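You operate a simulated robot arm through the tools that you are given. There is no shell and no other tool. Be economical: measure what you need, move in short steps, check, and stop when the job is done.

Carry out the task below with a simulated robot arm. There is one attempt and no reset: what you move stays moved.

TASK
Water basil and mint, then stand the red pot beside the yellow thyme pot.
Fine: red basil pot and blue mint pot, each about half way to its rim, from the orange-handled jug; that pot down in the next bay, the other and the jug where they stood; thyme stays dry.

It is judged by the outcome, as a careful person would: the job done as asked, and still so three seconds after it is handed in. It fails if anything else is knocked over, pushed out of place, dropped, spilled or broken.

THE ROBOT
A 6-joint arm with a two-finger parallel gripper, fixed in place. Base frame: the origin is at the foot of the arm, x ahead of it, y to its left, z up; the work surface is at about z = 0.91. Lengths are in m, angles in degrees, forces in N, time in s.
With the tool pointing down near the work surface it reaches from about 0.24 to 0.66 m from the base axis. Its first joint turns from -66.0 to 66.0 degrees. Payload 2.9 kg.
Tool frame: the origin (TCP) lies between the finger pads and is the grasp point; the fingertips stand 0.03 m ahead of it; z points along the fingers, y is the line along which they close. The gripper opens to 0.11 m. The fingers are 0.02 m wide and 0.01 m thick; the gripper's body (0.048 by 0.112 m) begins 0.055 m behind the TCP.
Orientation is told as [roll, pitch, yaw] about the base's x, y, z axes, in that order, counted from this pose: with the fingers straight down and closing along the base's y, the tool's x points along the base's -x, its y along +y and its z along -z.

THE INTERFACE
- The arm moves only by the tool servo_tool. Its argument "rows" is a list of rows, each an object (a shift or turn left out is 0, a gripper value left out holds the last) with "delta_rot": the turn, a rotation vector about the base's x, y, z in degrees, a list of three; "translation": the shift along the base's x, y, z in m, a list of three; "grip": the finger opening in m, from 0 to 0.11. In form: [{"delta_rot": [wx, wy, wz], "translation": [dx, dy, dz], "grip": grip}, ...]. A call has 1 to 8 rows; each row shifts and turns the commanded pose from where the row before left it. A row lasts 0.2 s, in which the tool goes at most 0.05 m and 8.6 degrees; a call with a longer step from one row to the next is refused whole, and so is a gripper value outside its range. A pose out of reach is approached as far as the arm can. The call stops where the force on the tool passes 70 N (or 10 N more than at its start, if that is more) or the arm is blocked; 0.2 s more then pass. The fingers move at their own pace (about 0.108 m/s each) and stop on an object; they squeeze with about 22 N. The grip force told is the motor's: it shows also when the fingers shut on nothing. Time passes only in rows, and 0.2 s behind the last, so rows that do not move let the fingers close. It gives the time, the measured TCP pose, the force on the tool (base axes), the opening and the grip force at its end, in the units of the frame above (readings bear some noise).
- Cameras (640 x 400 px; columns grow to the right, rows downward): "scene" is fixed at [0.0682, 0.4206, 1.4121]; the picture's right is [-0.86, -0.51, 0.00], its down [-0.15, 0.26, -0.95] and it looks along [0.48, -0.82, -0.30] (base axes); focal length 317 px, centre (320, 200). "wrist" rides on the gripper at [-0.036, 0, -0.057] in the tool frame; the picture's right is [0.00, -1.00, 0.00], its down [0.97, 0.00, -0.24] and it looks along [0.24, 0.00, 0.97] (tool axes); focal length 218 px, centre (320, 200).
- grab_frame(camera): a new picture of that camera. No time passes.
- point_at(camera, pixels): for up to 12 pixels [column, row] of the newest picture of that camera ("zoom" is the newest enlarged one), the place [x, y, z] in the base frame of the surface seen there, good to about 0.003 m. No time passes.
- inspect(camera, box): a new picture of the part [left, top, right, bottom] of that camera's present view, enlarged. No time passes.
- finish_job(): hands the job in; it is judged then, once.

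Work in short steps. Measure before you move; look again where a grasp or a placing could have gone wrong, and mend it. You have 80 turns and 34 pictures in all, the two below and enlarged ones among them. Open the gripper and draw the arm clear of the work before you hand the job in, unless the task says otherwise; then end with one line.

The tools are called as name(argument=value, ...) on one line, values as JSON. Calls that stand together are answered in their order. servo_tool: Moves the arm, as the interface text tells. Its arguments: {"type":"object","properties":{"rows":{"type":"array"}},"required":["rows"]} The other tools are called the same way: grab_frame (camera) takes a picture; point_at (camera, pixels) gives the place of the surface under pixels of a picture; inspect (camera, box) takes an enlarged picture of a part of a camera's view; finish_job () hands the job in.

At the start:

```text
t: 0.0
eef_pos: [0.2524, -0.1904, 1.3362]
ee_rot: [0.0, 0.0, 0.1]
wrist_force: [-0.3, 0.1, 0.4]
grip_width: 0.1099
finger_force: 0.1
```

scene: 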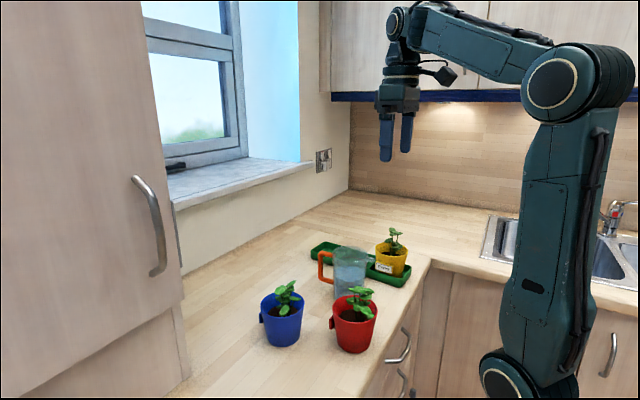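
wrist: 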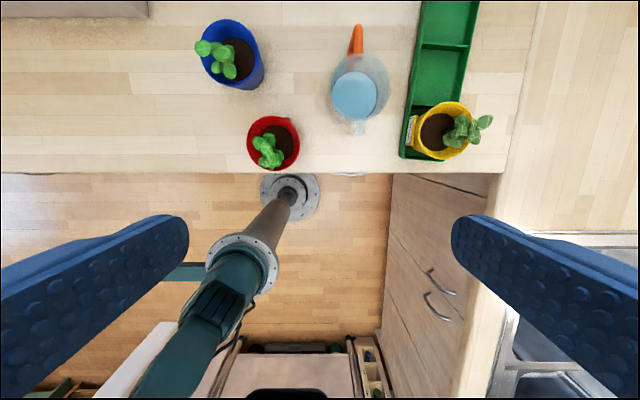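

I'll enlarge the work area in both views to read the pots, jug and tray.

inspect(camera="scene", box=[240, 220, 440, 360])

inspect(camera="wrist", box=[180, 0, 500, 200])

```text
2.86 times, centred on (340, 290) of scene
```

zoom: 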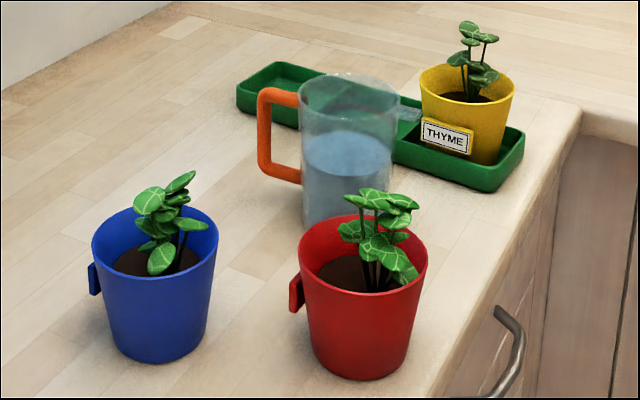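

```text
2.00 times, centred on (340, 100) of wrist
```

zoom: 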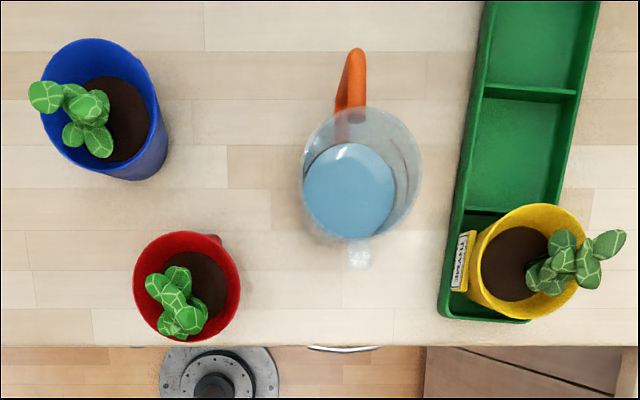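

I'll measure rims, tray bays, jug spout and handle on the enlarged wrist view.

point_at(camera="zoom", pixels=[[356, 52], [350, 85], [348, 108], [303, 172], [421, 172], [359, 265], [350, 185], [200, 130], [420, 270], [530, 95], [515, 150], [490, 218]])

point_at(camera="wrist", pixels=[[247, 143], [299, 143], [272, 117], [273, 170], [285, 140], [201, 55], [260, 52], [230, 21], [238, 50], [409, 130], [470, 130], [434, 130]])

grab_frame(camera="scene")

```text
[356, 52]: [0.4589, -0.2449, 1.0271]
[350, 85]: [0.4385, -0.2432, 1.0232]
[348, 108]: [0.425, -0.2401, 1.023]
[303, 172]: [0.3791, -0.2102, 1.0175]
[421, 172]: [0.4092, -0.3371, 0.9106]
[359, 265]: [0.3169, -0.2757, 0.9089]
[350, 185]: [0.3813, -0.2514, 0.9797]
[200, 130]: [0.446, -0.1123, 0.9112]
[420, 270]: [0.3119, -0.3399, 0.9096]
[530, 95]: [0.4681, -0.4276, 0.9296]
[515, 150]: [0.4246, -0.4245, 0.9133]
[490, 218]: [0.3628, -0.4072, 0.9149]
```

```text
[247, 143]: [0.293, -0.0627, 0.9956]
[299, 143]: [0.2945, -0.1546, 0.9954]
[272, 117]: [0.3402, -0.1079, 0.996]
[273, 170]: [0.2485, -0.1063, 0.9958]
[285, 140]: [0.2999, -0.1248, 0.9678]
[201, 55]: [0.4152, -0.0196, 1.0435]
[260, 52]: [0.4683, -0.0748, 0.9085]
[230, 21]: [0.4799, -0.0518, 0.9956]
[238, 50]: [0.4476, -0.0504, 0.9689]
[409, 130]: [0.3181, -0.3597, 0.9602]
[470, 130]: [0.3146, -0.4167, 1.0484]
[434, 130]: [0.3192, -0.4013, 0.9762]
```

```text
29 pictures are left
```

scene: 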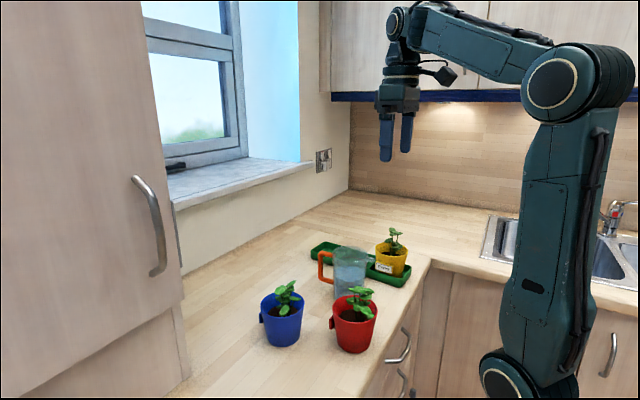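

Now I measure plant tops, jug rim, handle and tray from the scene camera.

inspect(camera="scene", box=[300, 230, 420, 305])

point_at(camera="scene", pixels=[[352, 288], [370, 291], [365, 309], [291, 282], [282, 303], [284, 290], [334, 322], [262, 318], [261, 300], [302, 298], [331, 302], [378, 306]])

```text
5.33 times, centred on (360, 268) of scene
```

zoom: 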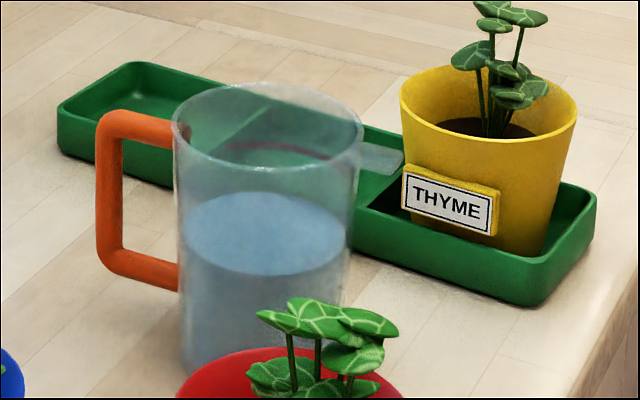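

```text
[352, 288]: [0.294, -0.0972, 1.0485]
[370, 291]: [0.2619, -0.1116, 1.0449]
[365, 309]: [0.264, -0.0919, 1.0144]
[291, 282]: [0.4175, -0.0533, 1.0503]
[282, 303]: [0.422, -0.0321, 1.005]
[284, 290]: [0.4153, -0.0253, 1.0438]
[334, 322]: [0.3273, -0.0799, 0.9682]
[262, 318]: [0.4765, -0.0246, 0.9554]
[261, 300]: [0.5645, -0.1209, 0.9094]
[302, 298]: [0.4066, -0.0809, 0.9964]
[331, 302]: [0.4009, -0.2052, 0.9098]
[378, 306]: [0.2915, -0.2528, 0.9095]
```

The red plant tops out at z≈1.05, so a vertical grasp near the rim is possible. I'll get the jug rim and tray points in the zoom.

point_at(camera="zoom", pixels=[[173, 125], [362, 125], [268, 84], [265, 171], [400, 160], [135, 118], [108, 190], [120, 268], [260, 215], [260, 290], [182, 320], [350, 290]])

inspect(camera="wrist", box=[310, 10, 410, 72])

```text
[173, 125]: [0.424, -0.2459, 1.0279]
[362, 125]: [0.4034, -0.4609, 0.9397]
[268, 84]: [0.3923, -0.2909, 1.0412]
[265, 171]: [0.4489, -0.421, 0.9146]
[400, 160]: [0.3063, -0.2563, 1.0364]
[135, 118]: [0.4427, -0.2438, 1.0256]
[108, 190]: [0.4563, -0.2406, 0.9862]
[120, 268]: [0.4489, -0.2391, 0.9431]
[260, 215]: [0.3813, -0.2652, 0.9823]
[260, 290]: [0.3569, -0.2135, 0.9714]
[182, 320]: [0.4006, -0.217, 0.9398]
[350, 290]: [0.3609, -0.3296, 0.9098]
```

```text
6.40 times, centred on (360, 41) of wrist
```

zoom: 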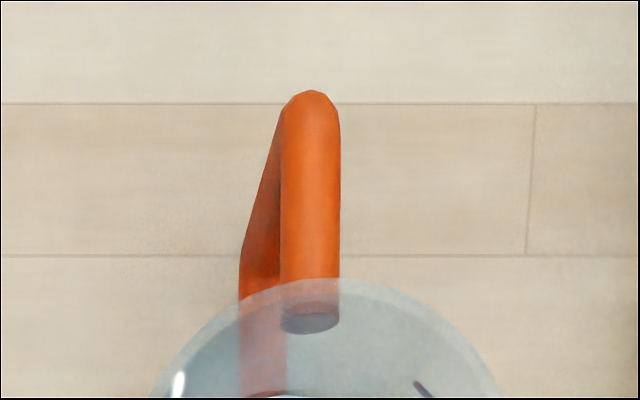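

Jug: axis ≈(0.372,-0.250), rim radius ≈0.044, rim z≈1.041, spout tip ≈(0.306,-0.256,1.036), handle at yaw ≈+5°. Before touching anything I rehearse the pour attitude (yaw -90, tilt about -x) empty, up high, to be sure the arm can reach it.

servo_tool(rows=[{"delta_rot": [0, 0, -8.5], "translation": [0.006, 0.002, -0.015]}, {"delta_rot": [0, 0, -8.5], "translation": [0.006, 0.002, -0.015]}, {"delta_rot": [0, 0, -8.5], "translation": [0.006, 0.002, -0.015]}, {"delta_rot": [0, 0, -8.5], "translation": [0.006, 0.002, -0.015]}, {"delta_rot": [0, 0, -8.5], "translation": [0.006, 0.002, -0.015]}, {"delta_rot": [0, 0, -8.5], "translation": [0.006, 0.002, -0.015]}, {"delta_rot": [0, 0, -8.5], "translation": [0.006, 0.002, -0.015]}, {"delta_rot": [0, 0, -8.5], "translation": [0.006, 0.002, -0.015]}])

servo_tool(rows=[{"delta_rot": [0, 0, -8]}, {"delta_rot": [0, 0, -7]}, {"delta_rot": [0, 0, -7]}, {"delta_rot": [-8.5, 0, 0]}, {"delta_rot": [-8.5, 0, 0]}, {"delta_rot": [-8.5, 0, 0]}, {"delta_rot": [-8.5, 0, 0]}, {"delta_rot": [-8.5, 0, 0]}])

servo_tool(rows=[{"delta_rot": [-8.5, 0, 0]}, {"delta_rot": [-8.5, 0, 0]}, {"delta_rot": [-8.5, 0, 0]}, {"delta_rot": [-8.5, 0, 0], "translation": [0, 0, -0.02]}, {"translation": [0, 0, -0.03]}, {"translation": [0, 0, -0.03]}, {}])

```text
t: 1.8
eef_pos: [0.3009, -0.1743, 1.2169]
ee_rot: [-0.1, -0.2, -68.1]
wrist_force: [0.1, 0.1, 0.8]
grip_width: 0.1101
finger_force: 0.0
```

```text
t: 3.6
eef_pos: [0.3011, -0.1757, 1.217]
ee_rot: [0.0, -42.8, -90.1]
wrist_force: [0.3, -1.0, 0.0]
grip_width: 0.1099
finger_force: 0.1
```

```text
t: 5.2
eef_pos: [0.3024, -0.2122, 1.1122]
ee_rot: [0.2, -76.5, -90.2]
wrist_force: [-0.2, 0.0, 0.1]
grip_width: 0.1101
finger_force: 0.0
out of reach, approached as far as the arm can: row 3, 4
```

Rows 3-4 of the last call hit a reach limit with a drift in y to -0.212. I test whether, at this lower height, the tool can go back to y≈-0.17.

servo_tool(rows=[{"translation": [0, 0.02, 0]}, {"translation": [0, 0.02, 0]}, {"translation": [0, 0, -0.01]}, {}])

grab_frame(camera="scene")

```text
t: 6.2
eef_pos: [0.3023, -0.1721, 1.1016]
ee_rot: [0.1, -76.5, -90.2]
wrist_force: [0.0, 0.0, -1.0]
grip_width: 0.11
finger_force: 0.1
```

```text
26 pictures are left
```

scene: 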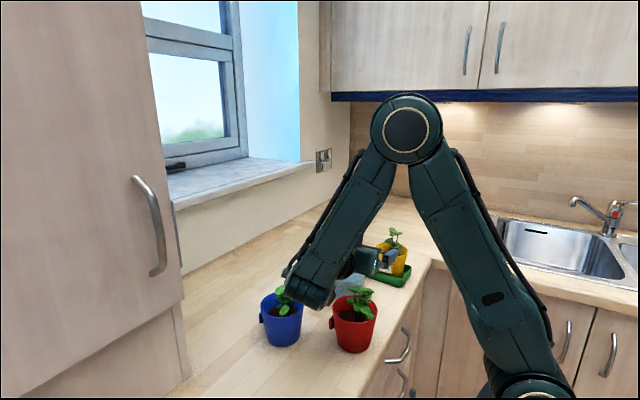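

Reachable: TCP (0.302,-0.172,1.10) at 76° tilt. The wrist's lower end at ~(310,295) looks near the blue plant; I check its height.

point_at(camera="scene", pixels=[[303, 298], [318, 306], [330, 295], [290, 275], [295, 262], [280, 303], [284, 290], [345, 272], [370, 260]])

inspect(camera="scene", box=[250, 230, 410, 350])

```text
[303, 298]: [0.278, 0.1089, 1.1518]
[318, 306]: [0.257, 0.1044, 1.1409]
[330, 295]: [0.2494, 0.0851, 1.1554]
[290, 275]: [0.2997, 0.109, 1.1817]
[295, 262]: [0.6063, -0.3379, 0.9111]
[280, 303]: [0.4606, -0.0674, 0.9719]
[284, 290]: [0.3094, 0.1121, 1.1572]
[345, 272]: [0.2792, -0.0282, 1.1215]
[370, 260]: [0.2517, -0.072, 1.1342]
```

```text
3.33 times, centred on (330, 290) of scene
```

zoom: 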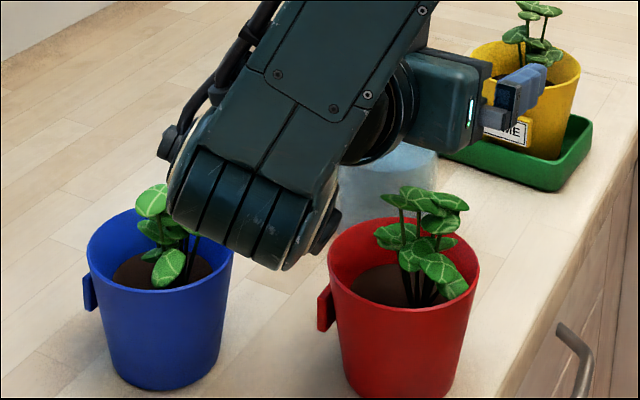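

Wrist stays ≥1.06 and clear. I return the tool upright, then yaw to +5° over the jug axis (0.372,-0.250).

servo_tool(rows=[{"delta_rot": [8.5, 0, 0]}, {"delta_rot": [8.5, 0, 0], "translation": [0, 0, 0.01]}, {"delta_rot": [8.5, 0, 0], "translation": [0, 0, 0.01]}, {"delta_rot": [8.5, 0, 0], "translation": [0, 0, 0.01]}, {"delta_rot": [8.5, 0, 0], "translation": [0, 0, 0.01]}, {"delta_rot": [8.5, 0, 0], "translation": [0, 0, 0.01]}, {"delta_rot": [8.5, 0, 0], "translation": [0, 0, 0.01]}, {"delta_rot": [8.5, 0, 0]}])

servo_tool(rows=[{"delta_rot": [8.5, 0, 0]}, {"delta_rot": [0, 0, 8.5], "translation": [0.01, -0.012, 0]}, {"delta_rot": [0, 0, 8.5], "translation": [0.01, -0.012, 0]}, {"delta_rot": [0, 0, 8.5], "translation": [0.01, -0.011, 0]}, {"delta_rot": [0, 0, 8.5], "translation": [0.01, -0.011, 0]}, {"delta_rot": [0, 0, 8.5], "translation": [0.01, -0.011, 0]}, {"delta_rot": [0, 0, 8.5], "translation": [0.01, -0.011, 0]}, {"delta_rot": [0, 0, 8.5], "translation": [0.01, -0.01, 0]}])

servo_tool(rows=[{"delta_rot": [0, 0, 8.5]}, {"delta_rot": [0, 0, 8.5]}, {"delta_rot": [0, 0, 8.5]}, {"delta_rot": [0, 0, 8.5]}, {"delta_rot": [0, 0, 1.7]}, {}])

grab_frame(camera="wrist")

```text
t: 8.0
eef_pos: [0.3016, -0.1723, 1.1633]
ee_rot: [0.0, -8.3, -90.0]
wrist_force: [0.2, 1.1, 0.3]
grip_width: 0.1099
finger_force: 0.0
```

```text
t: 9.8
eef_pos: [0.3724, -0.2501, 1.1636]
ee_rot: [-0.1, 0.0, -30.4]
wrist_force: [0.0, -0.1, 1.3]
grip_width: 0.11
finger_force: 0.1
```

```text
t: 11.2
eef_pos: [0.3723, -0.2499, 1.1628]
ee_rot: [-0.2, -0.1, 5.2]
wrist_force: [0.8, -0.9, 0.0]
grip_width: 0.11
finger_force: 0.0
```

```text
24 pictures are left
```

wrist: 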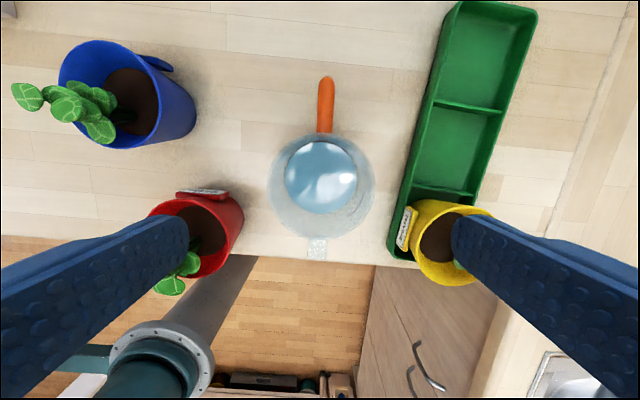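

The jug is centred between the fingers (rim columns 267–375). I measure the bay while in view, then descend to z=1.0 and close.

point_at(camera="wrist", pixels=[[425, 190], [473, 193], [446, 187], [438, 105], [500, 110], [468, 104], [450, 148], [422, 145], [490, 150], [466, 109], [440, 192], [410, 200]])

servo_tool(rows=[{"translation": [0, 0, -0.04]}, {"translation": [0, 0, -0.04]}, {"translation": [0, 0, -0.04]}, {"translation": [0, 0, -0.025]}, {"translation": [0, 0, -0.018]}, {}])

servo_tool(rows=[{"grip": 0.09}, {"grip": 0.07}, {}, {}, {}])

```text
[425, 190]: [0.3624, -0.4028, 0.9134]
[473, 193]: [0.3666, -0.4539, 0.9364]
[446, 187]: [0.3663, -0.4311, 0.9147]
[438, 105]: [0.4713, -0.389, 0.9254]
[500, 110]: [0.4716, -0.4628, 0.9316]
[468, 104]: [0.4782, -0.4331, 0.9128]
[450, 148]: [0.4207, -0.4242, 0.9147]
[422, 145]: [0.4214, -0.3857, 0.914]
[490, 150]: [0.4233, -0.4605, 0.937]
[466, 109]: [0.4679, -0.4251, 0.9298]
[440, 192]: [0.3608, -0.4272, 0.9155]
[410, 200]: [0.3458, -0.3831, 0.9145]
```

```text
t: 12.6
eef_pos: [0.3721, -0.2496, 1.0001]
ee_rot: [-0.1, -0.1, 5.2]
wrist_force: [-0.5, -0.3, 0.7]
grip_width: 0.1098
finger_force: 0.1
```

```text
t: 13.8
eef_pos: [0.3727, -0.2506, 0.9998]
ee_rot: [-0.1, -0.1, 5.2]
wrist_force: [0.2, -1.3, 0.3]
grip_width: 0.0902
finger_force: 21.8
```

Gripped at 0.090 m with 22 N. I lift gently and check.

servo_tool(rows=[{"translation": [0, 0, 0.01]}, {"translation": [0, 0, 0.02]}, {"translation": [0, 0, 0.03]}, {"translation": [0, 0, 0.03]}, {"translation": [0, 0, 0.03]}, {"translation": [0, 0, 0.02]}, {"translation": [0, 0, 0.01]}, {}])

grab_frame(camera="scene")

```text
t: 15.6
eef_pos: [0.372, -0.25, 1.151]
ee_rot: [-0.1, 0.0, 5.2]
wrist_force: [0.9, 0.0, -3.6]
grip_width: 0.0901
finger_force: 21.9
```

```text
23 pictures are left
```

scene: 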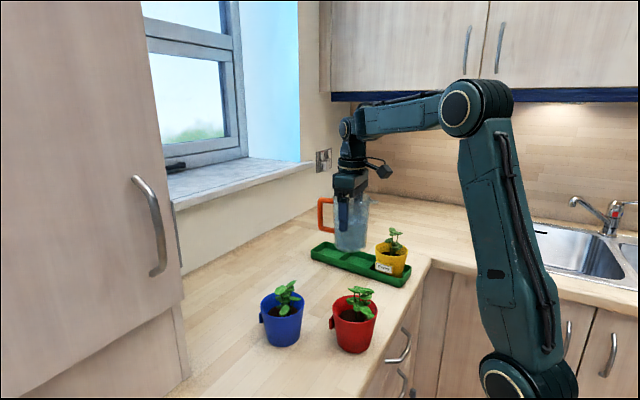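

Jug lifted cleanly (~4 N). I swing it to yaw -90 and carry it to (0.303,-0.20), upright, beside the red pot.

servo_tool(rows=[{"delta_rot": [0, 0, -5]}, {"delta_rot": [0, 0, -7], "translation": [-0.004, 0.003, 0]}, {"delta_rot": [0, 0, -7], "translation": [-0.007, 0.005, 0]}, {"delta_rot": [0, 0, -7], "translation": [-0.007, 0.005, 0]}, {"delta_rot": [0, 0, -7], "translation": [-0.007, 0.005, 0]}, {"delta_rot": [0, 0, -7], "translation": [-0.007, 0.005, 0]}, {"delta_rot": [0, 0, -7], "translation": [-0.007, 0.005, 0]}, {"delta_rot": [0, 0, -7], "translation": [-0.007, 0.005, 0]}])

servo_tool(rows=[{"delta_rot": [0, 0, -7], "translation": [-0.007, 0.005, 0]}, {"delta_rot": [0, 0, -7], "translation": [-0.007, 0.005, 0]}, {"delta_rot": [0, 0, -7], "translation": [-0.005, 0.004, 0]}, {"delta_rot": [0, 0, -7], "translation": [-0.004, 0.003, 0]}, {"delta_rot": [0, 0, -7]}, {"delta_rot": [0, 0, -6.2]}, {}])

```text
t: 17.4
eef_pos: [0.3265, -0.2168, 1.1499]
ee_rot: [-0.1, 0.0, -49.0]
wrist_force: [0.4, -0.2, -3.9]
grip_width: 0.0899
finger_force: 21.7
```

```text
t: 19.0
eef_pos: [0.3044, -0.1993, 1.1499]
ee_rot: [-0.1, 0.0, -90.2]
wrist_force: [0.0, -0.9, -4.6]
grip_width: 0.09
finger_force: 22.0
```

Tilt to 48° (below the pour-out angle by my estimate, ~53°), lowering a little, then look.

servo_tool(rows=[{"delta_rot": [-5, 0, 0]}, {"delta_rot": [-7, 0, 0]}, {"delta_rot": [-7, 0, 0], "translation": [0, 0, -0.005]}, {"delta_rot": [-7, 0, 0], "translation": [0, 0.002, -0.01]}, {"delta_rot": [-7, 0, 0], "translation": [0, 0.002, -0.01]}, {"delta_rot": [-7, 0, 0], "translation": [0, 0.002, -0.015]}, {"delta_rot": [-5, 0, 0], "translation": [0, 0.001, -0.015]}, {"delta_rot": [-3, 0, 0], "translation": [0, 0, -0.01]}])

inspect(camera="scene", box=[250, 230, 410, 350])

```text
t: 20.8
eef_pos: [0.3032, -0.1934, 1.0845]
ee_rot: [0.0, -48.2, -90.1]
wrist_force: [-0.6, -0.9, -4.8]
grip_width: 0.0899
finger_force: 22.4
```

```text
3.33 times, centred on (330, 290) of scene
```

zoom: 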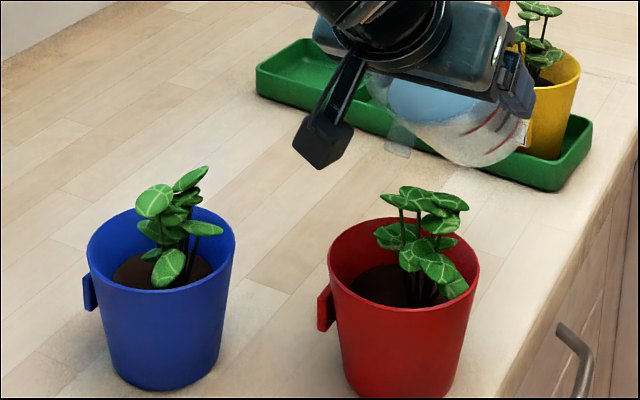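

A gadget on the gripper hangs on the spout side, at zoom (323,140). I measure it and the spout against the red plant.

point_at(camera="zoom", pixels=[[320, 150], [320, 162], [345, 140], [300, 140], [350, 85], [398, 140], [410, 155], [390, 128], [430, 100], [420, 195], [455, 202], [385, 235]])

```text
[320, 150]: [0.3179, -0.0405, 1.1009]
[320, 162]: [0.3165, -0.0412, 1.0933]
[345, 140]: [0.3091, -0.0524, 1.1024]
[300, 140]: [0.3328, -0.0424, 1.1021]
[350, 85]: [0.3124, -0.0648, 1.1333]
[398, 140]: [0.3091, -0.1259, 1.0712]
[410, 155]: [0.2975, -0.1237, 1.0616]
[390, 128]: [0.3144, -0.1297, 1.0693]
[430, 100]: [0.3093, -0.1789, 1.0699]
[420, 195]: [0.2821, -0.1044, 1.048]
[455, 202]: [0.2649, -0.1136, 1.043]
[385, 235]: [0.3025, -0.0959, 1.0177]
```

Gadget stays clear (z≥1.05 outside the pot's edge). Spout is over (0.305,-0.124). Tilt to ~56° in small steps, holding the spout in place, then look.

servo_tool(rows=[{"delta_rot": [-3, 0, 0], "translation": [0, 0.001, 0.002]}, {"delta_rot": [-3, 0, 0], "translation": [0, 0.001, 0.002]}, {"delta_rot": [-2, 0, 0], "translation": [0, 0.001, 0.002]}, {}])

inspect(camera="scene", box=[290, 230, 410, 350])

```text
t: 21.8
eef_pos: [0.3036, -0.1904, 1.092]
ee_rot: [-0.1, -56.2, -90.0]
wrist_force: [0.2, 0.1, -3.4]
grip_width: 0.0899
finger_force: 22.1
```

```text
3.33 times, centred on (350, 290) of scene
```

zoom: 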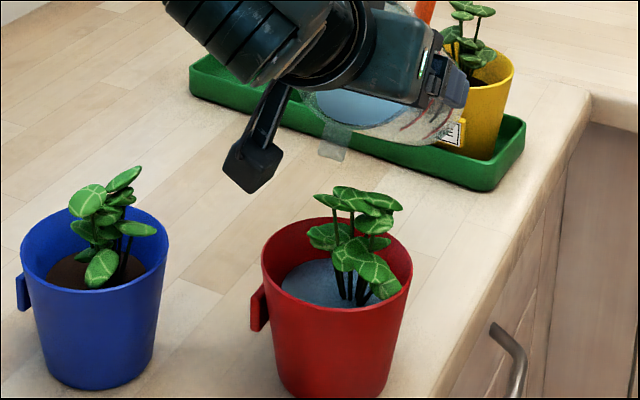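

Water is already in the red pot (zoom ~(310,280)). I measure its level.

point_at(camera="zoom", pixels=[[300, 280], [310, 290], [325, 275], [320, 292], [318, 268], [290, 285]])

```text
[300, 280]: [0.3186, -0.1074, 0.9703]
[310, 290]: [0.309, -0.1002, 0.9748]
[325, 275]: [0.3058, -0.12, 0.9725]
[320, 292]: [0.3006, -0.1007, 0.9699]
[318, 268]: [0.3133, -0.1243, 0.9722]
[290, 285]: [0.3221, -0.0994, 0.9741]
```

Level ≈0.972 (soil 0.968, rim 0.996; target ≈0.982). I hold a moment, then tilt 2° more.

servo_tool(rows=[{}, {"delta_rot": [-2, 0, 0], "translation": [0, 0.001, 0.002]}, {}, {}])

inspect(camera="scene", box=[290, 230, 410, 350])

point_at(camera="zoom", pixels=[[300, 280], [310, 290], [325, 275], [320, 285], [318, 268], [295, 285], [310, 275], [335, 297]])

```text
t: 22.8
eef_pos: [0.303, -0.1899, 1.093]
ee_rot: [-0.1, -58.0, -90.0]
wrist_force: [0.1, -0.5, -3.2]
grip_width: 0.0901
finger_force: 22.4
```

```text
3.33 times, centred on (350, 290) of scene
```

zoom: 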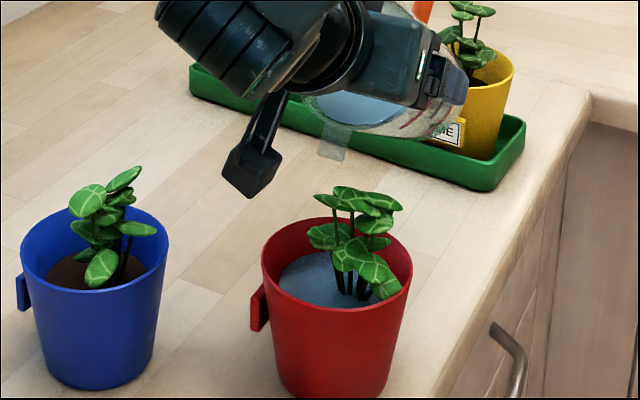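

```text
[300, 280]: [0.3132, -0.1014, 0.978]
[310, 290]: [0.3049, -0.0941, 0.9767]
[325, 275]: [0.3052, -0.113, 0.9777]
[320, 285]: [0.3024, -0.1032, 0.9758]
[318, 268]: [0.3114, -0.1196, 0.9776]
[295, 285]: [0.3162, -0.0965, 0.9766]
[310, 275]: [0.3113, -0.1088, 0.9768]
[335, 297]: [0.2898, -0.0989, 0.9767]
```

Level now ≈0.977. Another 2° step.

servo_tool(rows=[{}, {"delta_rot": [-2, 0, 0], "translation": [0, 0.001, 0.001]}, {}, {}])

inspect(camera="scene", box=[290, 230, 410, 350])

point_at(camera="zoom", pixels=[[300, 280], [310, 290], [325, 275], [320, 285], [318, 268], [295, 285], [310, 275], [335, 297]])

```text
t: 23.8
eef_pos: [0.3034, -0.1884, 1.0932]
ee_rot: [-0.1, -59.9, -90.0]
wrist_force: [-0.1, 0.5, -3.2]
grip_width: 0.0897
finger_force: 22.1
```

```text
3.33 times, centred on (350, 290) of scene
```

zoom: 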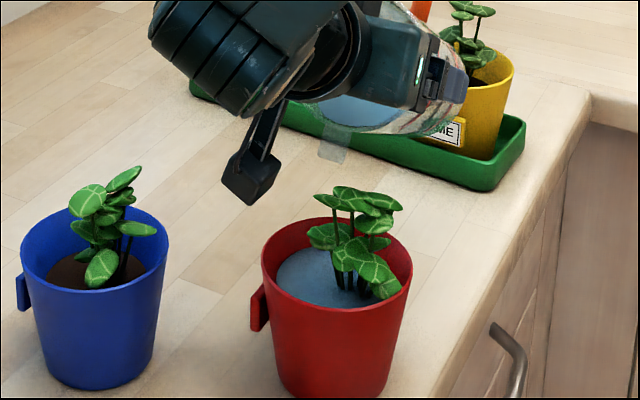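

```text
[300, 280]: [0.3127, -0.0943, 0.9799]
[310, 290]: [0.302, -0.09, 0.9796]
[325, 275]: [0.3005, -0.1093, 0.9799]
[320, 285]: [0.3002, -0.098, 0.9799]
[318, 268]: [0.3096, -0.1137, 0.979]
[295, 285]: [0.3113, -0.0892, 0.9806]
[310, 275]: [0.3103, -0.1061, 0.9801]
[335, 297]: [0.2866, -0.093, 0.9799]
```

0.980 now; one last ~1.3° nudge, hold, then tilt back.

servo_tool(rows=[{"delta_rot": [-1.3, 0, 0], "translation": [0, 0.0005, 0.001]}, {}, {}, {"delta_rot": [5, 0, 0]}, {"delta_rot": [7, 0, 0]}, {"delta_rot": [6, 0, 0]}, {}])

inspect(camera="scene", box=[290, 230, 410, 350])

point_at(camera="zoom", pixels=[[300, 280], [310, 290], [325, 275], [320, 285], [318, 268], [295, 285], [310, 275], [335, 297]])

```text
t: 25.4
eef_pos: [0.3029, -0.1872, 1.0948]
ee_rot: [-0.1, -43.3, -90.0]
wrist_force: [0.3, 0.1, -4.0]
grip_width: 0.0902
finger_force: 21.9
```

```text
3.33 times, centred on (350, 290) of scene
```

zoom: 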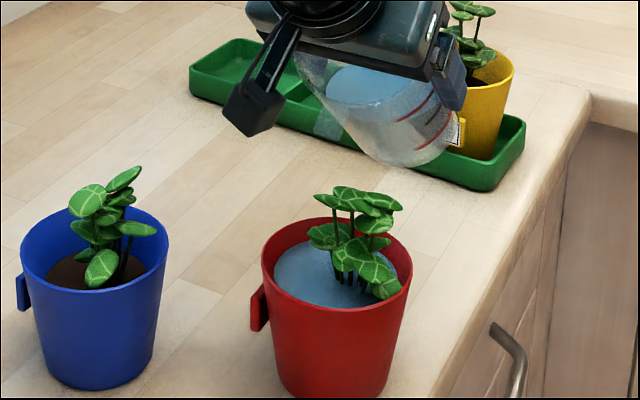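

```text
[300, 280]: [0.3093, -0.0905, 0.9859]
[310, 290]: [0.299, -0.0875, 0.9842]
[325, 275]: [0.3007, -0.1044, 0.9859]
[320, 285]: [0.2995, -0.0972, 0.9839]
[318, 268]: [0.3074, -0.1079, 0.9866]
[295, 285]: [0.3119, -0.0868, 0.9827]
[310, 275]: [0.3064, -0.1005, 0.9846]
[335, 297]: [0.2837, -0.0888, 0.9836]
```

Red level ≈0.984, just over half. Now I locate the blue pot rim and soil.

point_at(camera="zoom", pixels=[[22, 252], [166, 243], [140, 213], [45, 220], [60, 287], [120, 287], [62, 268], [150, 265], [70, 275], [75, 280], [128, 172], [145, 228]])

```text
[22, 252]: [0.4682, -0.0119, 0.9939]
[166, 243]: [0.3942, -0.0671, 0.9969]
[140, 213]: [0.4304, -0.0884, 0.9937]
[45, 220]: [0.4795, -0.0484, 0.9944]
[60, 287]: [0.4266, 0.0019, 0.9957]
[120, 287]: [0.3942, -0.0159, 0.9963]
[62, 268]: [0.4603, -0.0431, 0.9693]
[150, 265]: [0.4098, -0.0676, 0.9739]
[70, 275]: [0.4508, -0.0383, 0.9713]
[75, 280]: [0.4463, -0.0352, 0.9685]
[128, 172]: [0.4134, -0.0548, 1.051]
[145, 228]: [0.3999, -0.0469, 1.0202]
```

Blue rim centre ≈(0.434,-0.042), plant on the -x side, free soil on +x. I shift the jug (x first, slightly raised) to put the spout over (0.447,-0.06).

servo_tool(rows=[{"translation": [0.01, 0, 0.01]}, {"translation": [0.025, 0, 0.01]}, {"translation": [0.03, 0, 0]}, {"translation": [0.03, 0.012, 0]}, {"translation": [0.03, 0.02, 0]}, {"translation": [0.015, 0.018, 0]}, {"translation": [0.004, 0.008, -0.01]}, {}])

servo_tool(rows=[{"delta_rot": [-4, 0, 0]}, {"delta_rot": [-5, 0, 0]}, {"delta_rot": [-4, 0, 0]}, {}])

inspect(camera="scene", box=[230, 220, 390, 340])

```text
t: 27.2
eef_pos: [0.4492, -0.1308, 1.1047]
ee_rot: [0.0, -43.4, -89.9]
wrist_force: [1.1, -0.3, -3.8]
grip_width: 0.0894
finger_force: 22.3
```

```text
t: 28.2
eef_pos: [0.4484, -0.1297, 1.105]
ee_rot: [-0.2, -56.4, -90.1]
wrist_force: [0.1, 0.3, -4.0]
grip_width: 0.0895
finger_force: 22.0
```

```text
3.33 times, centred on (310, 280) of scene
```

zoom: 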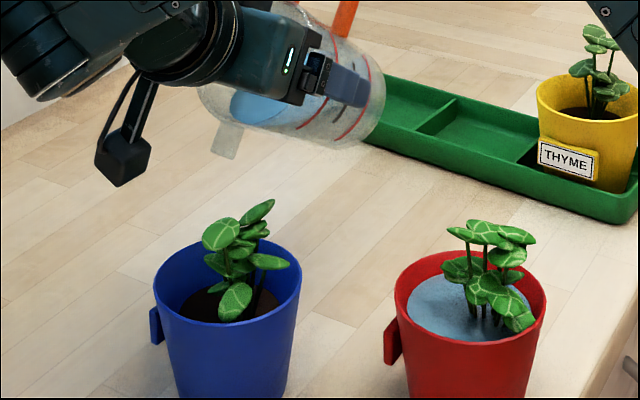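

Nothing poured yet. Verify spout position, then tilt to ~63°.

point_at(camera="zoom", pixels=[[222, 152], [232, 150], [225, 135], [122, 180]])

servo_tool(rows=[{"delta_rot": [-2.5, 0, 0], "translation": [0, 0.003, -0.001]}, {"delta_rot": [-2, 0, 0], "translation": [0, 0.002, 0]}, {"delta_rot": [-2, 0, 0], "translation": [0, 0.002, 0]}, {}, {}])

inspect(camera="scene", box=[230, 220, 390, 340])

point_at(camera="zoom", pixels=[[195, 298], [200, 310], [205, 295], [210, 308], [190, 305], [265, 300]])

```text
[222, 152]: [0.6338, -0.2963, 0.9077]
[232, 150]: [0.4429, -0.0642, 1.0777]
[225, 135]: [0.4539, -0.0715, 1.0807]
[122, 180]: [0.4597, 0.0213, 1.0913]
```

```text
t: 29.4
eef_pos: [0.4473, -0.12, 1.1045]
ee_rot: [-0.2, -62.9, -90.0]
wrist_force: [0.4, -0.3, -3.1]
grip_width: 0.0897
finger_force: 22.1
```

```text
3.33 times, centred on (310, 280) of scene
```

zoom: 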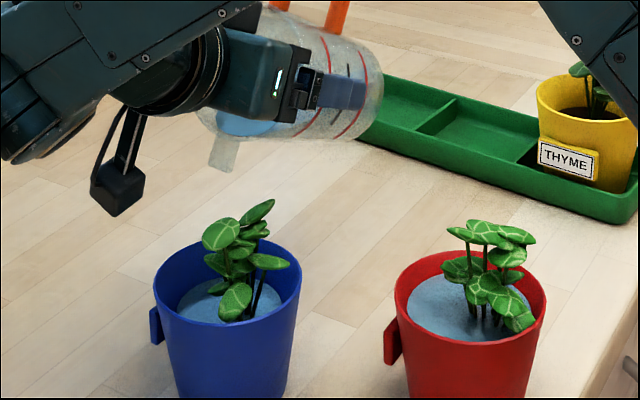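

```text
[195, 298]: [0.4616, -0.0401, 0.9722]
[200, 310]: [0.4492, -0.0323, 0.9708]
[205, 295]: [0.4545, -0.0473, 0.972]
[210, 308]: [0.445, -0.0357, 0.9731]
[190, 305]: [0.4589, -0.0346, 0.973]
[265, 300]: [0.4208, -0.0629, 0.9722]
```

Blue at ≈0.972. Tilt 3° more and look.

servo_tool(rows=[{"delta_rot": [-1.5, 0, 0], "translation": [0, 0.001, 0.001]}, {"delta_rot": [-1.5, 0, 0], "translation": [0, 0.001, 0.001]}, {}, {}, {}])

inspect(camera="scene", box=[230, 220, 390, 340])

point_at(camera="zoom", pixels=[[195, 298], [200, 310], [205, 295], [210, 308], [190, 305], [265, 300]])

```text
t: 30.6
eef_pos: [0.4472, -0.1212, 1.1063]
ee_rot: [-0.1, -65.7, -89.9]
wrist_force: [0.4, 0.2, -3.6]
grip_width: 0.0896
finger_force: 22.0
```

```text
3.33 times, centred on (310, 280) of scene
```

zoom: 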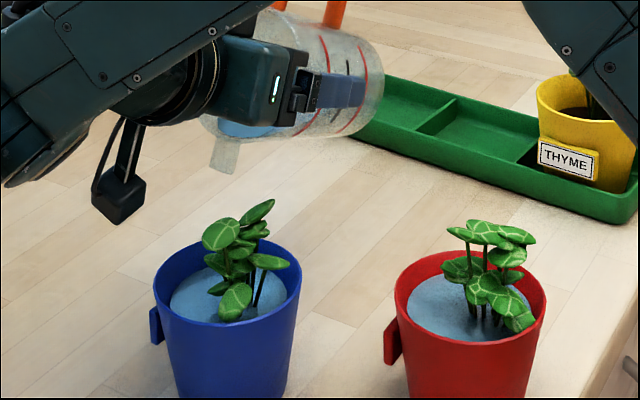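

```text
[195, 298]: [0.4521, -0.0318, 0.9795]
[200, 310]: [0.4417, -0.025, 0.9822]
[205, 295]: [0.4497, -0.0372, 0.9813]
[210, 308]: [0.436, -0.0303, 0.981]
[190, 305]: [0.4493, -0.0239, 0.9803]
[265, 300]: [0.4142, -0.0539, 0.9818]
```

Blue ≈0.981: half way. Tilt back upright now.

servo_tool(rows=[{"delta_rot": [7, 0, 0]}, {"delta_rot": [8, 0, 0]}, {"delta_rot": [8, 0, 0]}, {"delta_rot": [8, 0, 0], "translation": [0, 0, 0.01]}, {"delta_rot": [8, 0, 0], "translation": [0, 0, 0.015]}, {"delta_rot": [8, 0, 0], "translation": [0, 0, 0.015]}, {"delta_rot": [8, 0, 0], "translation": [0, -0.01, 0.01]}, {"delta_rot": [6, 0, 0], "translation": [0, -0.01, 0]}])

inspect(camera="scene", box=[230, 220, 390, 340])

point_at(camera="zoom", pixels=[[195, 298], [200, 310], [205, 295], [210, 308], [190, 305], [265, 300], [420, 300], [430, 310], [445, 315]])

```text
t: 32.4
eef_pos: [0.4465, -0.142, 1.1554]
ee_rot: [-0.1, -4.9, -90.1]
wrist_force: [0.2, 0.2, -4.3]
grip_width: 0.0895
finger_force: 22.2
```

```text
3.33 times, centred on (310, 280) of scene
```

zoom: 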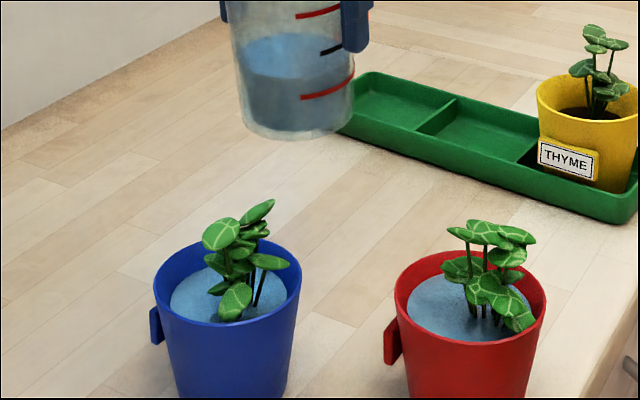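

```text
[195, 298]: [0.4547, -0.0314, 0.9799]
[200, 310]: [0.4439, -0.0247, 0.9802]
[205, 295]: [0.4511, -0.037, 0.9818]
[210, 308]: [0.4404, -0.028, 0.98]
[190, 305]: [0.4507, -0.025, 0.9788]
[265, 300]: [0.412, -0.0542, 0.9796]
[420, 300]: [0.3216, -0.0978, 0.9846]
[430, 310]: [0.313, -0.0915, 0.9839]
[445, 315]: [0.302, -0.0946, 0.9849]
```

Levels: blue ≈0.980, red ≈0.984 (half ≈0.982), no spills seen. Carry the jug back to (0.372,-0.250), yaw +5.

servo_tool(rows=[{"delta_rot": [4.9, 0, 0], "translation": [0, -0.01, 0]}, {"delta_rot": [0, 0, 7], "translation": [-0.005, -0.01, 0]}, {"delta_rot": [0, 0, 8], "translation": [-0.01, -0.014, 0]}, {"delta_rot": [0, 0, 8], "translation": [-0.01, -0.014, 0]}, {"delta_rot": [0, 0, 8], "translation": [-0.01, -0.014, 0]}, {"delta_rot": [0, 0, 8], "translation": [-0.01, -0.014, 0]}, {"delta_rot": [0, 0, 8], "translation": [-0.01, -0.014, 0]}, {"delta_rot": [0, 0, 8], "translation": [-0.01, -0.01, 0]}])

servo_tool(rows=[{"delta_rot": [0, 0, 8], "translation": [-0.005, -0.004, 0]}, {"delta_rot": [0, 0, 8], "translation": [-0.003, -0.003, 0]}, {"delta_rot": [0, 0, 8], "translation": [-0.002, -0.001, 0]}, {"delta_rot": [0, 0, 8]}, {"delta_rot": [0, 0, 8]}, {}])

```text
t: 34.2
eef_pos: [0.3825, -0.2414, 1.154]
ee_rot: [-0.1, 0.1, -34.9]
wrist_force: [-0.2, -0.3, -3.1]
grip_width: 0.0891
finger_force: 22.1
```

```text
t: 35.6
eef_pos: [0.3721, -0.2489, 1.1562]
ee_rot: [0.0, 0.1, 5.1]
wrist_force: [0.2, 0.7, -3.0]
grip_width: 0.0895
finger_force: 21.4
```

Lower to just above the surface, then creep down watching force.

servo_tool(rows=[{"translation": [0, -0.001, -0.03]}, {"translation": [0, 0, -0.04]}, {"translation": [0, 0, -0.04]}, {"translation": [0, 0, -0.025]}, {"translation": [0, 0, -0.012]}, {}])

servo_tool(rows=[{"translation": [0, 0, -0.003]}, {"translation": [0, 0, -0.003]}, {}])

inspect(camera="scene", box=[290, 220, 410, 310])

```text
t: 37.0
eef_pos: [0.3727, -0.2491, 1.0091]
ee_rot: [-0.1, 0.2, 4.9]
wrist_force: [0.3, -0.4, -4.1]
grip_width: 0.0895
finger_force: 21.8
```

```text
t: 37.8
eef_pos: [0.3719, -0.2501, 1.0032]
ee_rot: [-0.1, 0.1, 5.0]
wrist_force: [-0.1, -0.5, -3.6]
grip_width: 0.0893
finger_force: 22.3
```

```text
4.44 times, centred on (350, 265) of scene
```

zoom: 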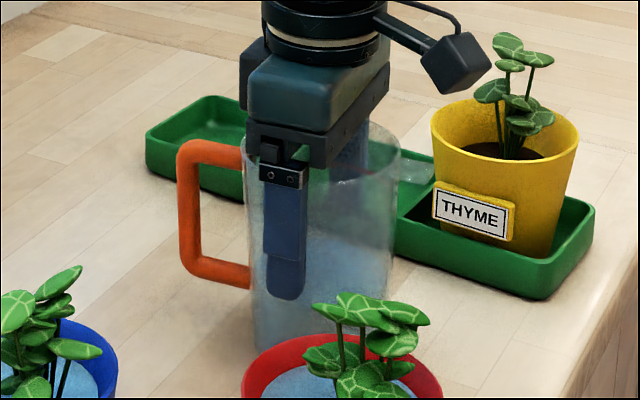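

Creep down further until contact shows in the force.

servo_tool(rows=[{"translation": [0, 0, -0.002]}, {"translation": [0, 0, -0.001]}, {}])

servo_tool(rows=[{"translation": [0, 0, -0.001]}, {}])

```text
t: 38.6
eef_pos: [0.373, -0.2499, 1.0016]
ee_rot: [-0.3, -0.1, 5.0]
wrist_force: [-4.2, -1.7, 17.7]
grip_width: 0.0889
finger_force: 22.4
```

```text
t: 39.2
eef_pos: [0.3723, -0.2491, 1.0004]
ee_rot: [-0.2, 0.0, 5.0]
wrist_force: [-3.1, -4.2, 17.8]
grip_width: 0.0894
finger_force: 22.0
```

Contact (18 N up): the jug stands. Relieve 1 mm, open, and rise.

servo_tool(rows=[{"translation": [0, 0, 0.001]}, {"grip": 0.1}, {"grip": 0.11}, {"grip": 0.11}, {}])

servo_tool(rows=[{"translation": [0, 0, 0.02]}, {"translation": [0, 0, 0.03]}, {"translation": [0, 0, 0.04]}, {"translation": [0, 0, 0.04]}, {"translation": [0, 0, 0.03]}, {}])

grab_frame(camera="wrist")

```text
t: 40.4
eef_pos: [0.371, -0.2502, 0.9995]
ee_rot: [-0.1, 0.2, 5.0]
wrist_force: [-0.4, 0.4, -0.5]
grip_width: 0.1099
finger_force: 0.1
```

```text
t: 41.8
eef_pos: [0.3715, -0.251, 1.1598]
ee_rot: [-0.1, 0.0, 4.9]
wrist_force: [-0.6, -0.1, -0.3]
grip_width: 0.1102
finger_force: 0.1
```

```text
12 pictures are left
```

wrist: 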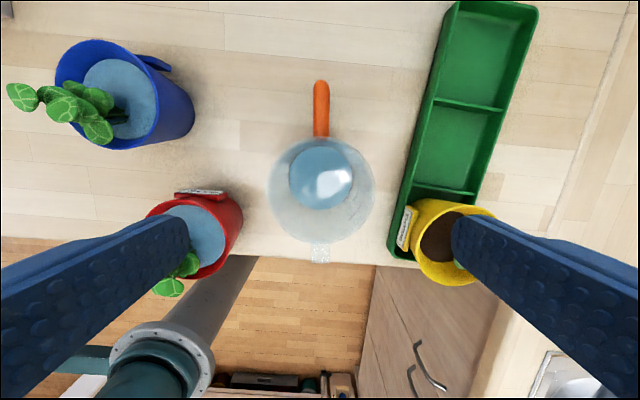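

The jug stands back in its place. Now measure the middle bay precisely.

inspect(camera="wrist", box=[370, 80, 550, 220])

```text
2.86 times, centred on (460, 150) of wrist
```

zoom: 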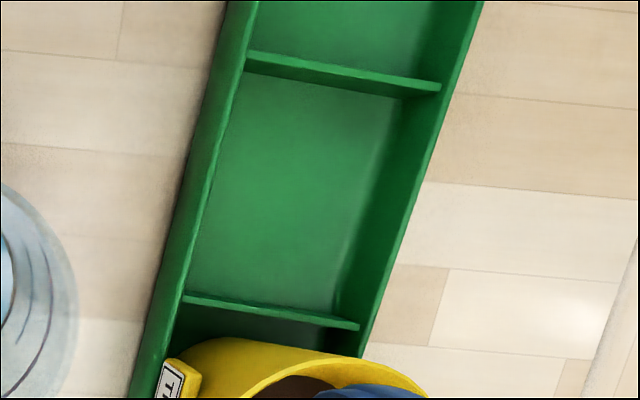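

point_at(camera="zoom", pixels=[[246, 80], [404, 102], [190, 290], [335, 312], [243, 60], [440, 87], [184, 298], [358, 326], [225, 190], [375, 200], [300, 195], [410, 220]])

point_at(camera="wrist", pixels=[[405, 245], [480, 212], [445, 285], [430, 200], [435, 240], [165, 207], [240, 205], [232, 245], [200, 195], [200, 275]])

```text
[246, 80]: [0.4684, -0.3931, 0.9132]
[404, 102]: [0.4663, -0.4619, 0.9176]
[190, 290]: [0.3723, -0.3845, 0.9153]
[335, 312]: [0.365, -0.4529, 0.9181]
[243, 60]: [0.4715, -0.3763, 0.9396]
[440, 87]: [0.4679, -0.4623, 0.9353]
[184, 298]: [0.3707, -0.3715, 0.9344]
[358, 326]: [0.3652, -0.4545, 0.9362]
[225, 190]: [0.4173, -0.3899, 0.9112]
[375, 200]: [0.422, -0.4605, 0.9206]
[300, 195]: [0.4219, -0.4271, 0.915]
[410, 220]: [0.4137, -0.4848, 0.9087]
```

```text
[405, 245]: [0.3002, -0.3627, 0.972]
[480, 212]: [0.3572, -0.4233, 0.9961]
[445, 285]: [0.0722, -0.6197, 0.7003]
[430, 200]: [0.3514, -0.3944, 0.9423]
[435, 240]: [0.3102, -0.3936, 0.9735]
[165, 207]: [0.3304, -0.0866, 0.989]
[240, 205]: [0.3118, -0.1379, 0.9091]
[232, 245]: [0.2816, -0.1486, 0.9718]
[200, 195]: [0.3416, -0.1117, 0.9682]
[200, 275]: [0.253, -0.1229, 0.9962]
```

Middle bay centre ≈(0.418,-0.423), floor ≈0.914 (4 mm above the worktop). Now go above the red pot at (0.294,-0.109), yaw 0.

servo_tool(rows=[{"delta_rot": [0, 0, -5], "translation": [-0.017, 0.032, 0]}, {"translation": [-0.02, 0.036, 0]}, {"translation": [-0.02, 0.036, 0]}, {"translation": [-0.0205, 0.038, 0]}, {}])

grab_frame(camera="wrist")

point_at(camera="wrist", pixels=[[320, 160], [280, 190], [340, 175], [300, 150]])

```text
t: 43.0
eef_pos: [0.2939, -0.1077, 1.1601]
ee_rot: [-0.2, 0.2, 0.0]
wrist_force: [0.0, -0.8, 0.0]
grip_width: 0.11
finger_force: 0.0
```

```text
10 pictures are left
```

wrist: 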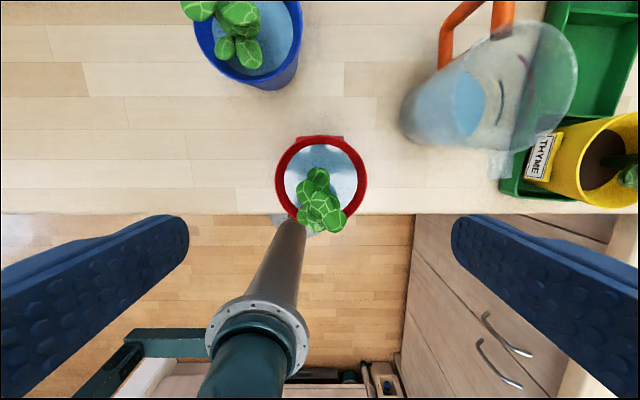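

```text
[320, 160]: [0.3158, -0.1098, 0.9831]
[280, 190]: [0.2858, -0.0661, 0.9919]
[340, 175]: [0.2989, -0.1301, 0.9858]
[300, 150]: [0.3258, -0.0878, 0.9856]
```

Pot centred (rim columns 275–368). Descend to z≈1.001, keeping the palm just above the leaves.

servo_tool(rows=[{"translation": [0, -0.001, -0.04]}, {"translation": [0, 0, -0.04]}, {"translation": [0, 0, -0.03]}, {"translation": [0, 0, -0.02]}, {"translation": [0, 0, -0.015]}, {}])

inspect(camera="scene", box=[290, 230, 410, 360])

```text
t: 44.4
eef_pos: [0.2954, -0.1085, 1.0165]
ee_rot: [-0.1, 0.0, 0.0]
wrist_force: [0.4, -0.1, -0.3]
grip_width: 0.1099
finger_force: 0.1
```

```text
3.08 times, centred on (350, 295) of scene
```

zoom: 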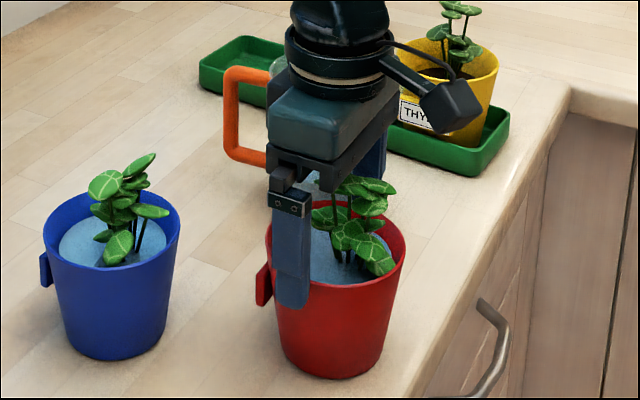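

Leaves clear of the palm. Down 13 mm more and close.

servo_tool(rows=[{"translation": [0, 0, -0.008]}, {"translation": [0, 0, -0.005]}, {}])

servo_tool(rows=[{"grip": 0.095}, {"grip": 0.075}, {}, {}, {}])

```text
t: 45.2
eef_pos: [0.2937, -0.1069, 1.0029]
ee_rot: [-0.1, 0.2, 0.0]
wrist_force: [0.3, -0.3, 0.1]
grip_width: 0.1101
finger_force: 0.1
```

```text
t: 46.4
eef_pos: [0.2965, -0.1078, 1.0036]
ee_rot: [0.0, 0.1, 0.0]
wrist_force: [0.8, -0.6, -0.5]
grip_width: 0.0952
finger_force: 22.1
```

Gripped (0.095 m, 22 N). Gentle lift and look.

servo_tool(rows=[{"translation": [0, 0, 0.005]}, {"translation": [0, 0, 0.01]}, {"translation": [0, 0, 0.015]}, {"translation": [0, 0, 0.01]}, {}])

inspect(camera="scene", box=[290, 230, 410, 360])

```text
t: 47.6
eef_pos: [0.2957, -0.1079, 1.042]
ee_rot: [-0.1, 0.2, 0.0]
wrist_force: [-0.5, -0.3, -3.3]
grip_width: 0.0957
finger_force: 21.6
```

```text
3.08 times, centred on (350, 295) of scene
```

zoom: 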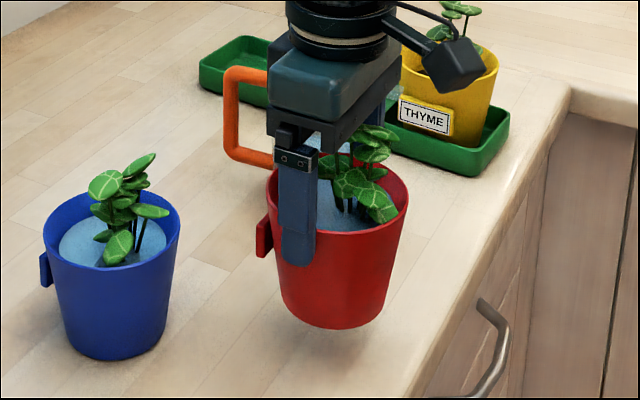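

Pot hangs level. Raise to z≈1.19 to clear the jug and the thyme, then carry over to the bay.

servo_tool(rows=[{"translation": [0, 0, 0.015]}, {"translation": [0, 0, 0.03]}, {"translation": [0, 0, 0.035]}, {"translation": [0, 0, 0.035]}, {"translation": [0, 0, 0.02]}, {"translation": [0, 0, 0.01]}, {}])

servo_tool(rows=[{"translation": [0.005, -0.012, 0]}, {"translation": [0.009, -0.023, 0]}, {"translation": [0.013, -0.034, 0]}, {"translation": [0.013, -0.034, 0]}, {"translation": [0.013, -0.034, 0]}, {"translation": [0.013, -0.034, 0]}, {"translation": [0.013, -0.034, 0]}, {"translation": [0.013, -0.034, 0]}])

servo_tool(rows=[{"translation": [0.013, -0.034, 0]}, {"translation": [0.009, -0.022, 0]}, {"translation": [0.006, -0.014, 0]}, {"translation": [0.003, -0.005, 0]}, {}, {}])

grab_frame(camera="scene")

```text
t: 49.2
eef_pos: [0.2954, -0.1081, 1.1869]
ee_rot: [-0.1, 0.1, 0.0]
wrist_force: [0.5, -0.9, -3.5]
grip_width: 0.0952
finger_force: 21.8
```

```text
t: 51.0
eef_pos: [0.3861, -0.3481, 1.1865]
ee_rot: [-0.2, 0.0, -0.2]
wrist_force: [0.4, 0.8, -3.3]
grip_width: 0.0954
finger_force: 21.7
```

```text
t: 52.4
eef_pos: [0.4178, -0.4229, 1.1875]
ee_rot: [0.0, 0.1, 0.0]
wrist_force: [0.5, -0.1, -4.5]
grip_width: 0.0954
finger_force: 22.1
```

```text
7 pictures are left
```

scene: 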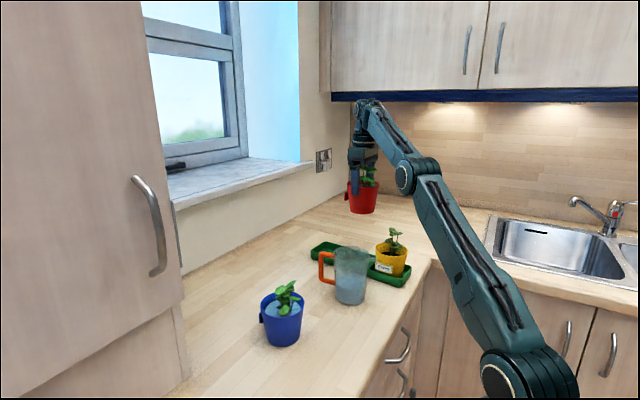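

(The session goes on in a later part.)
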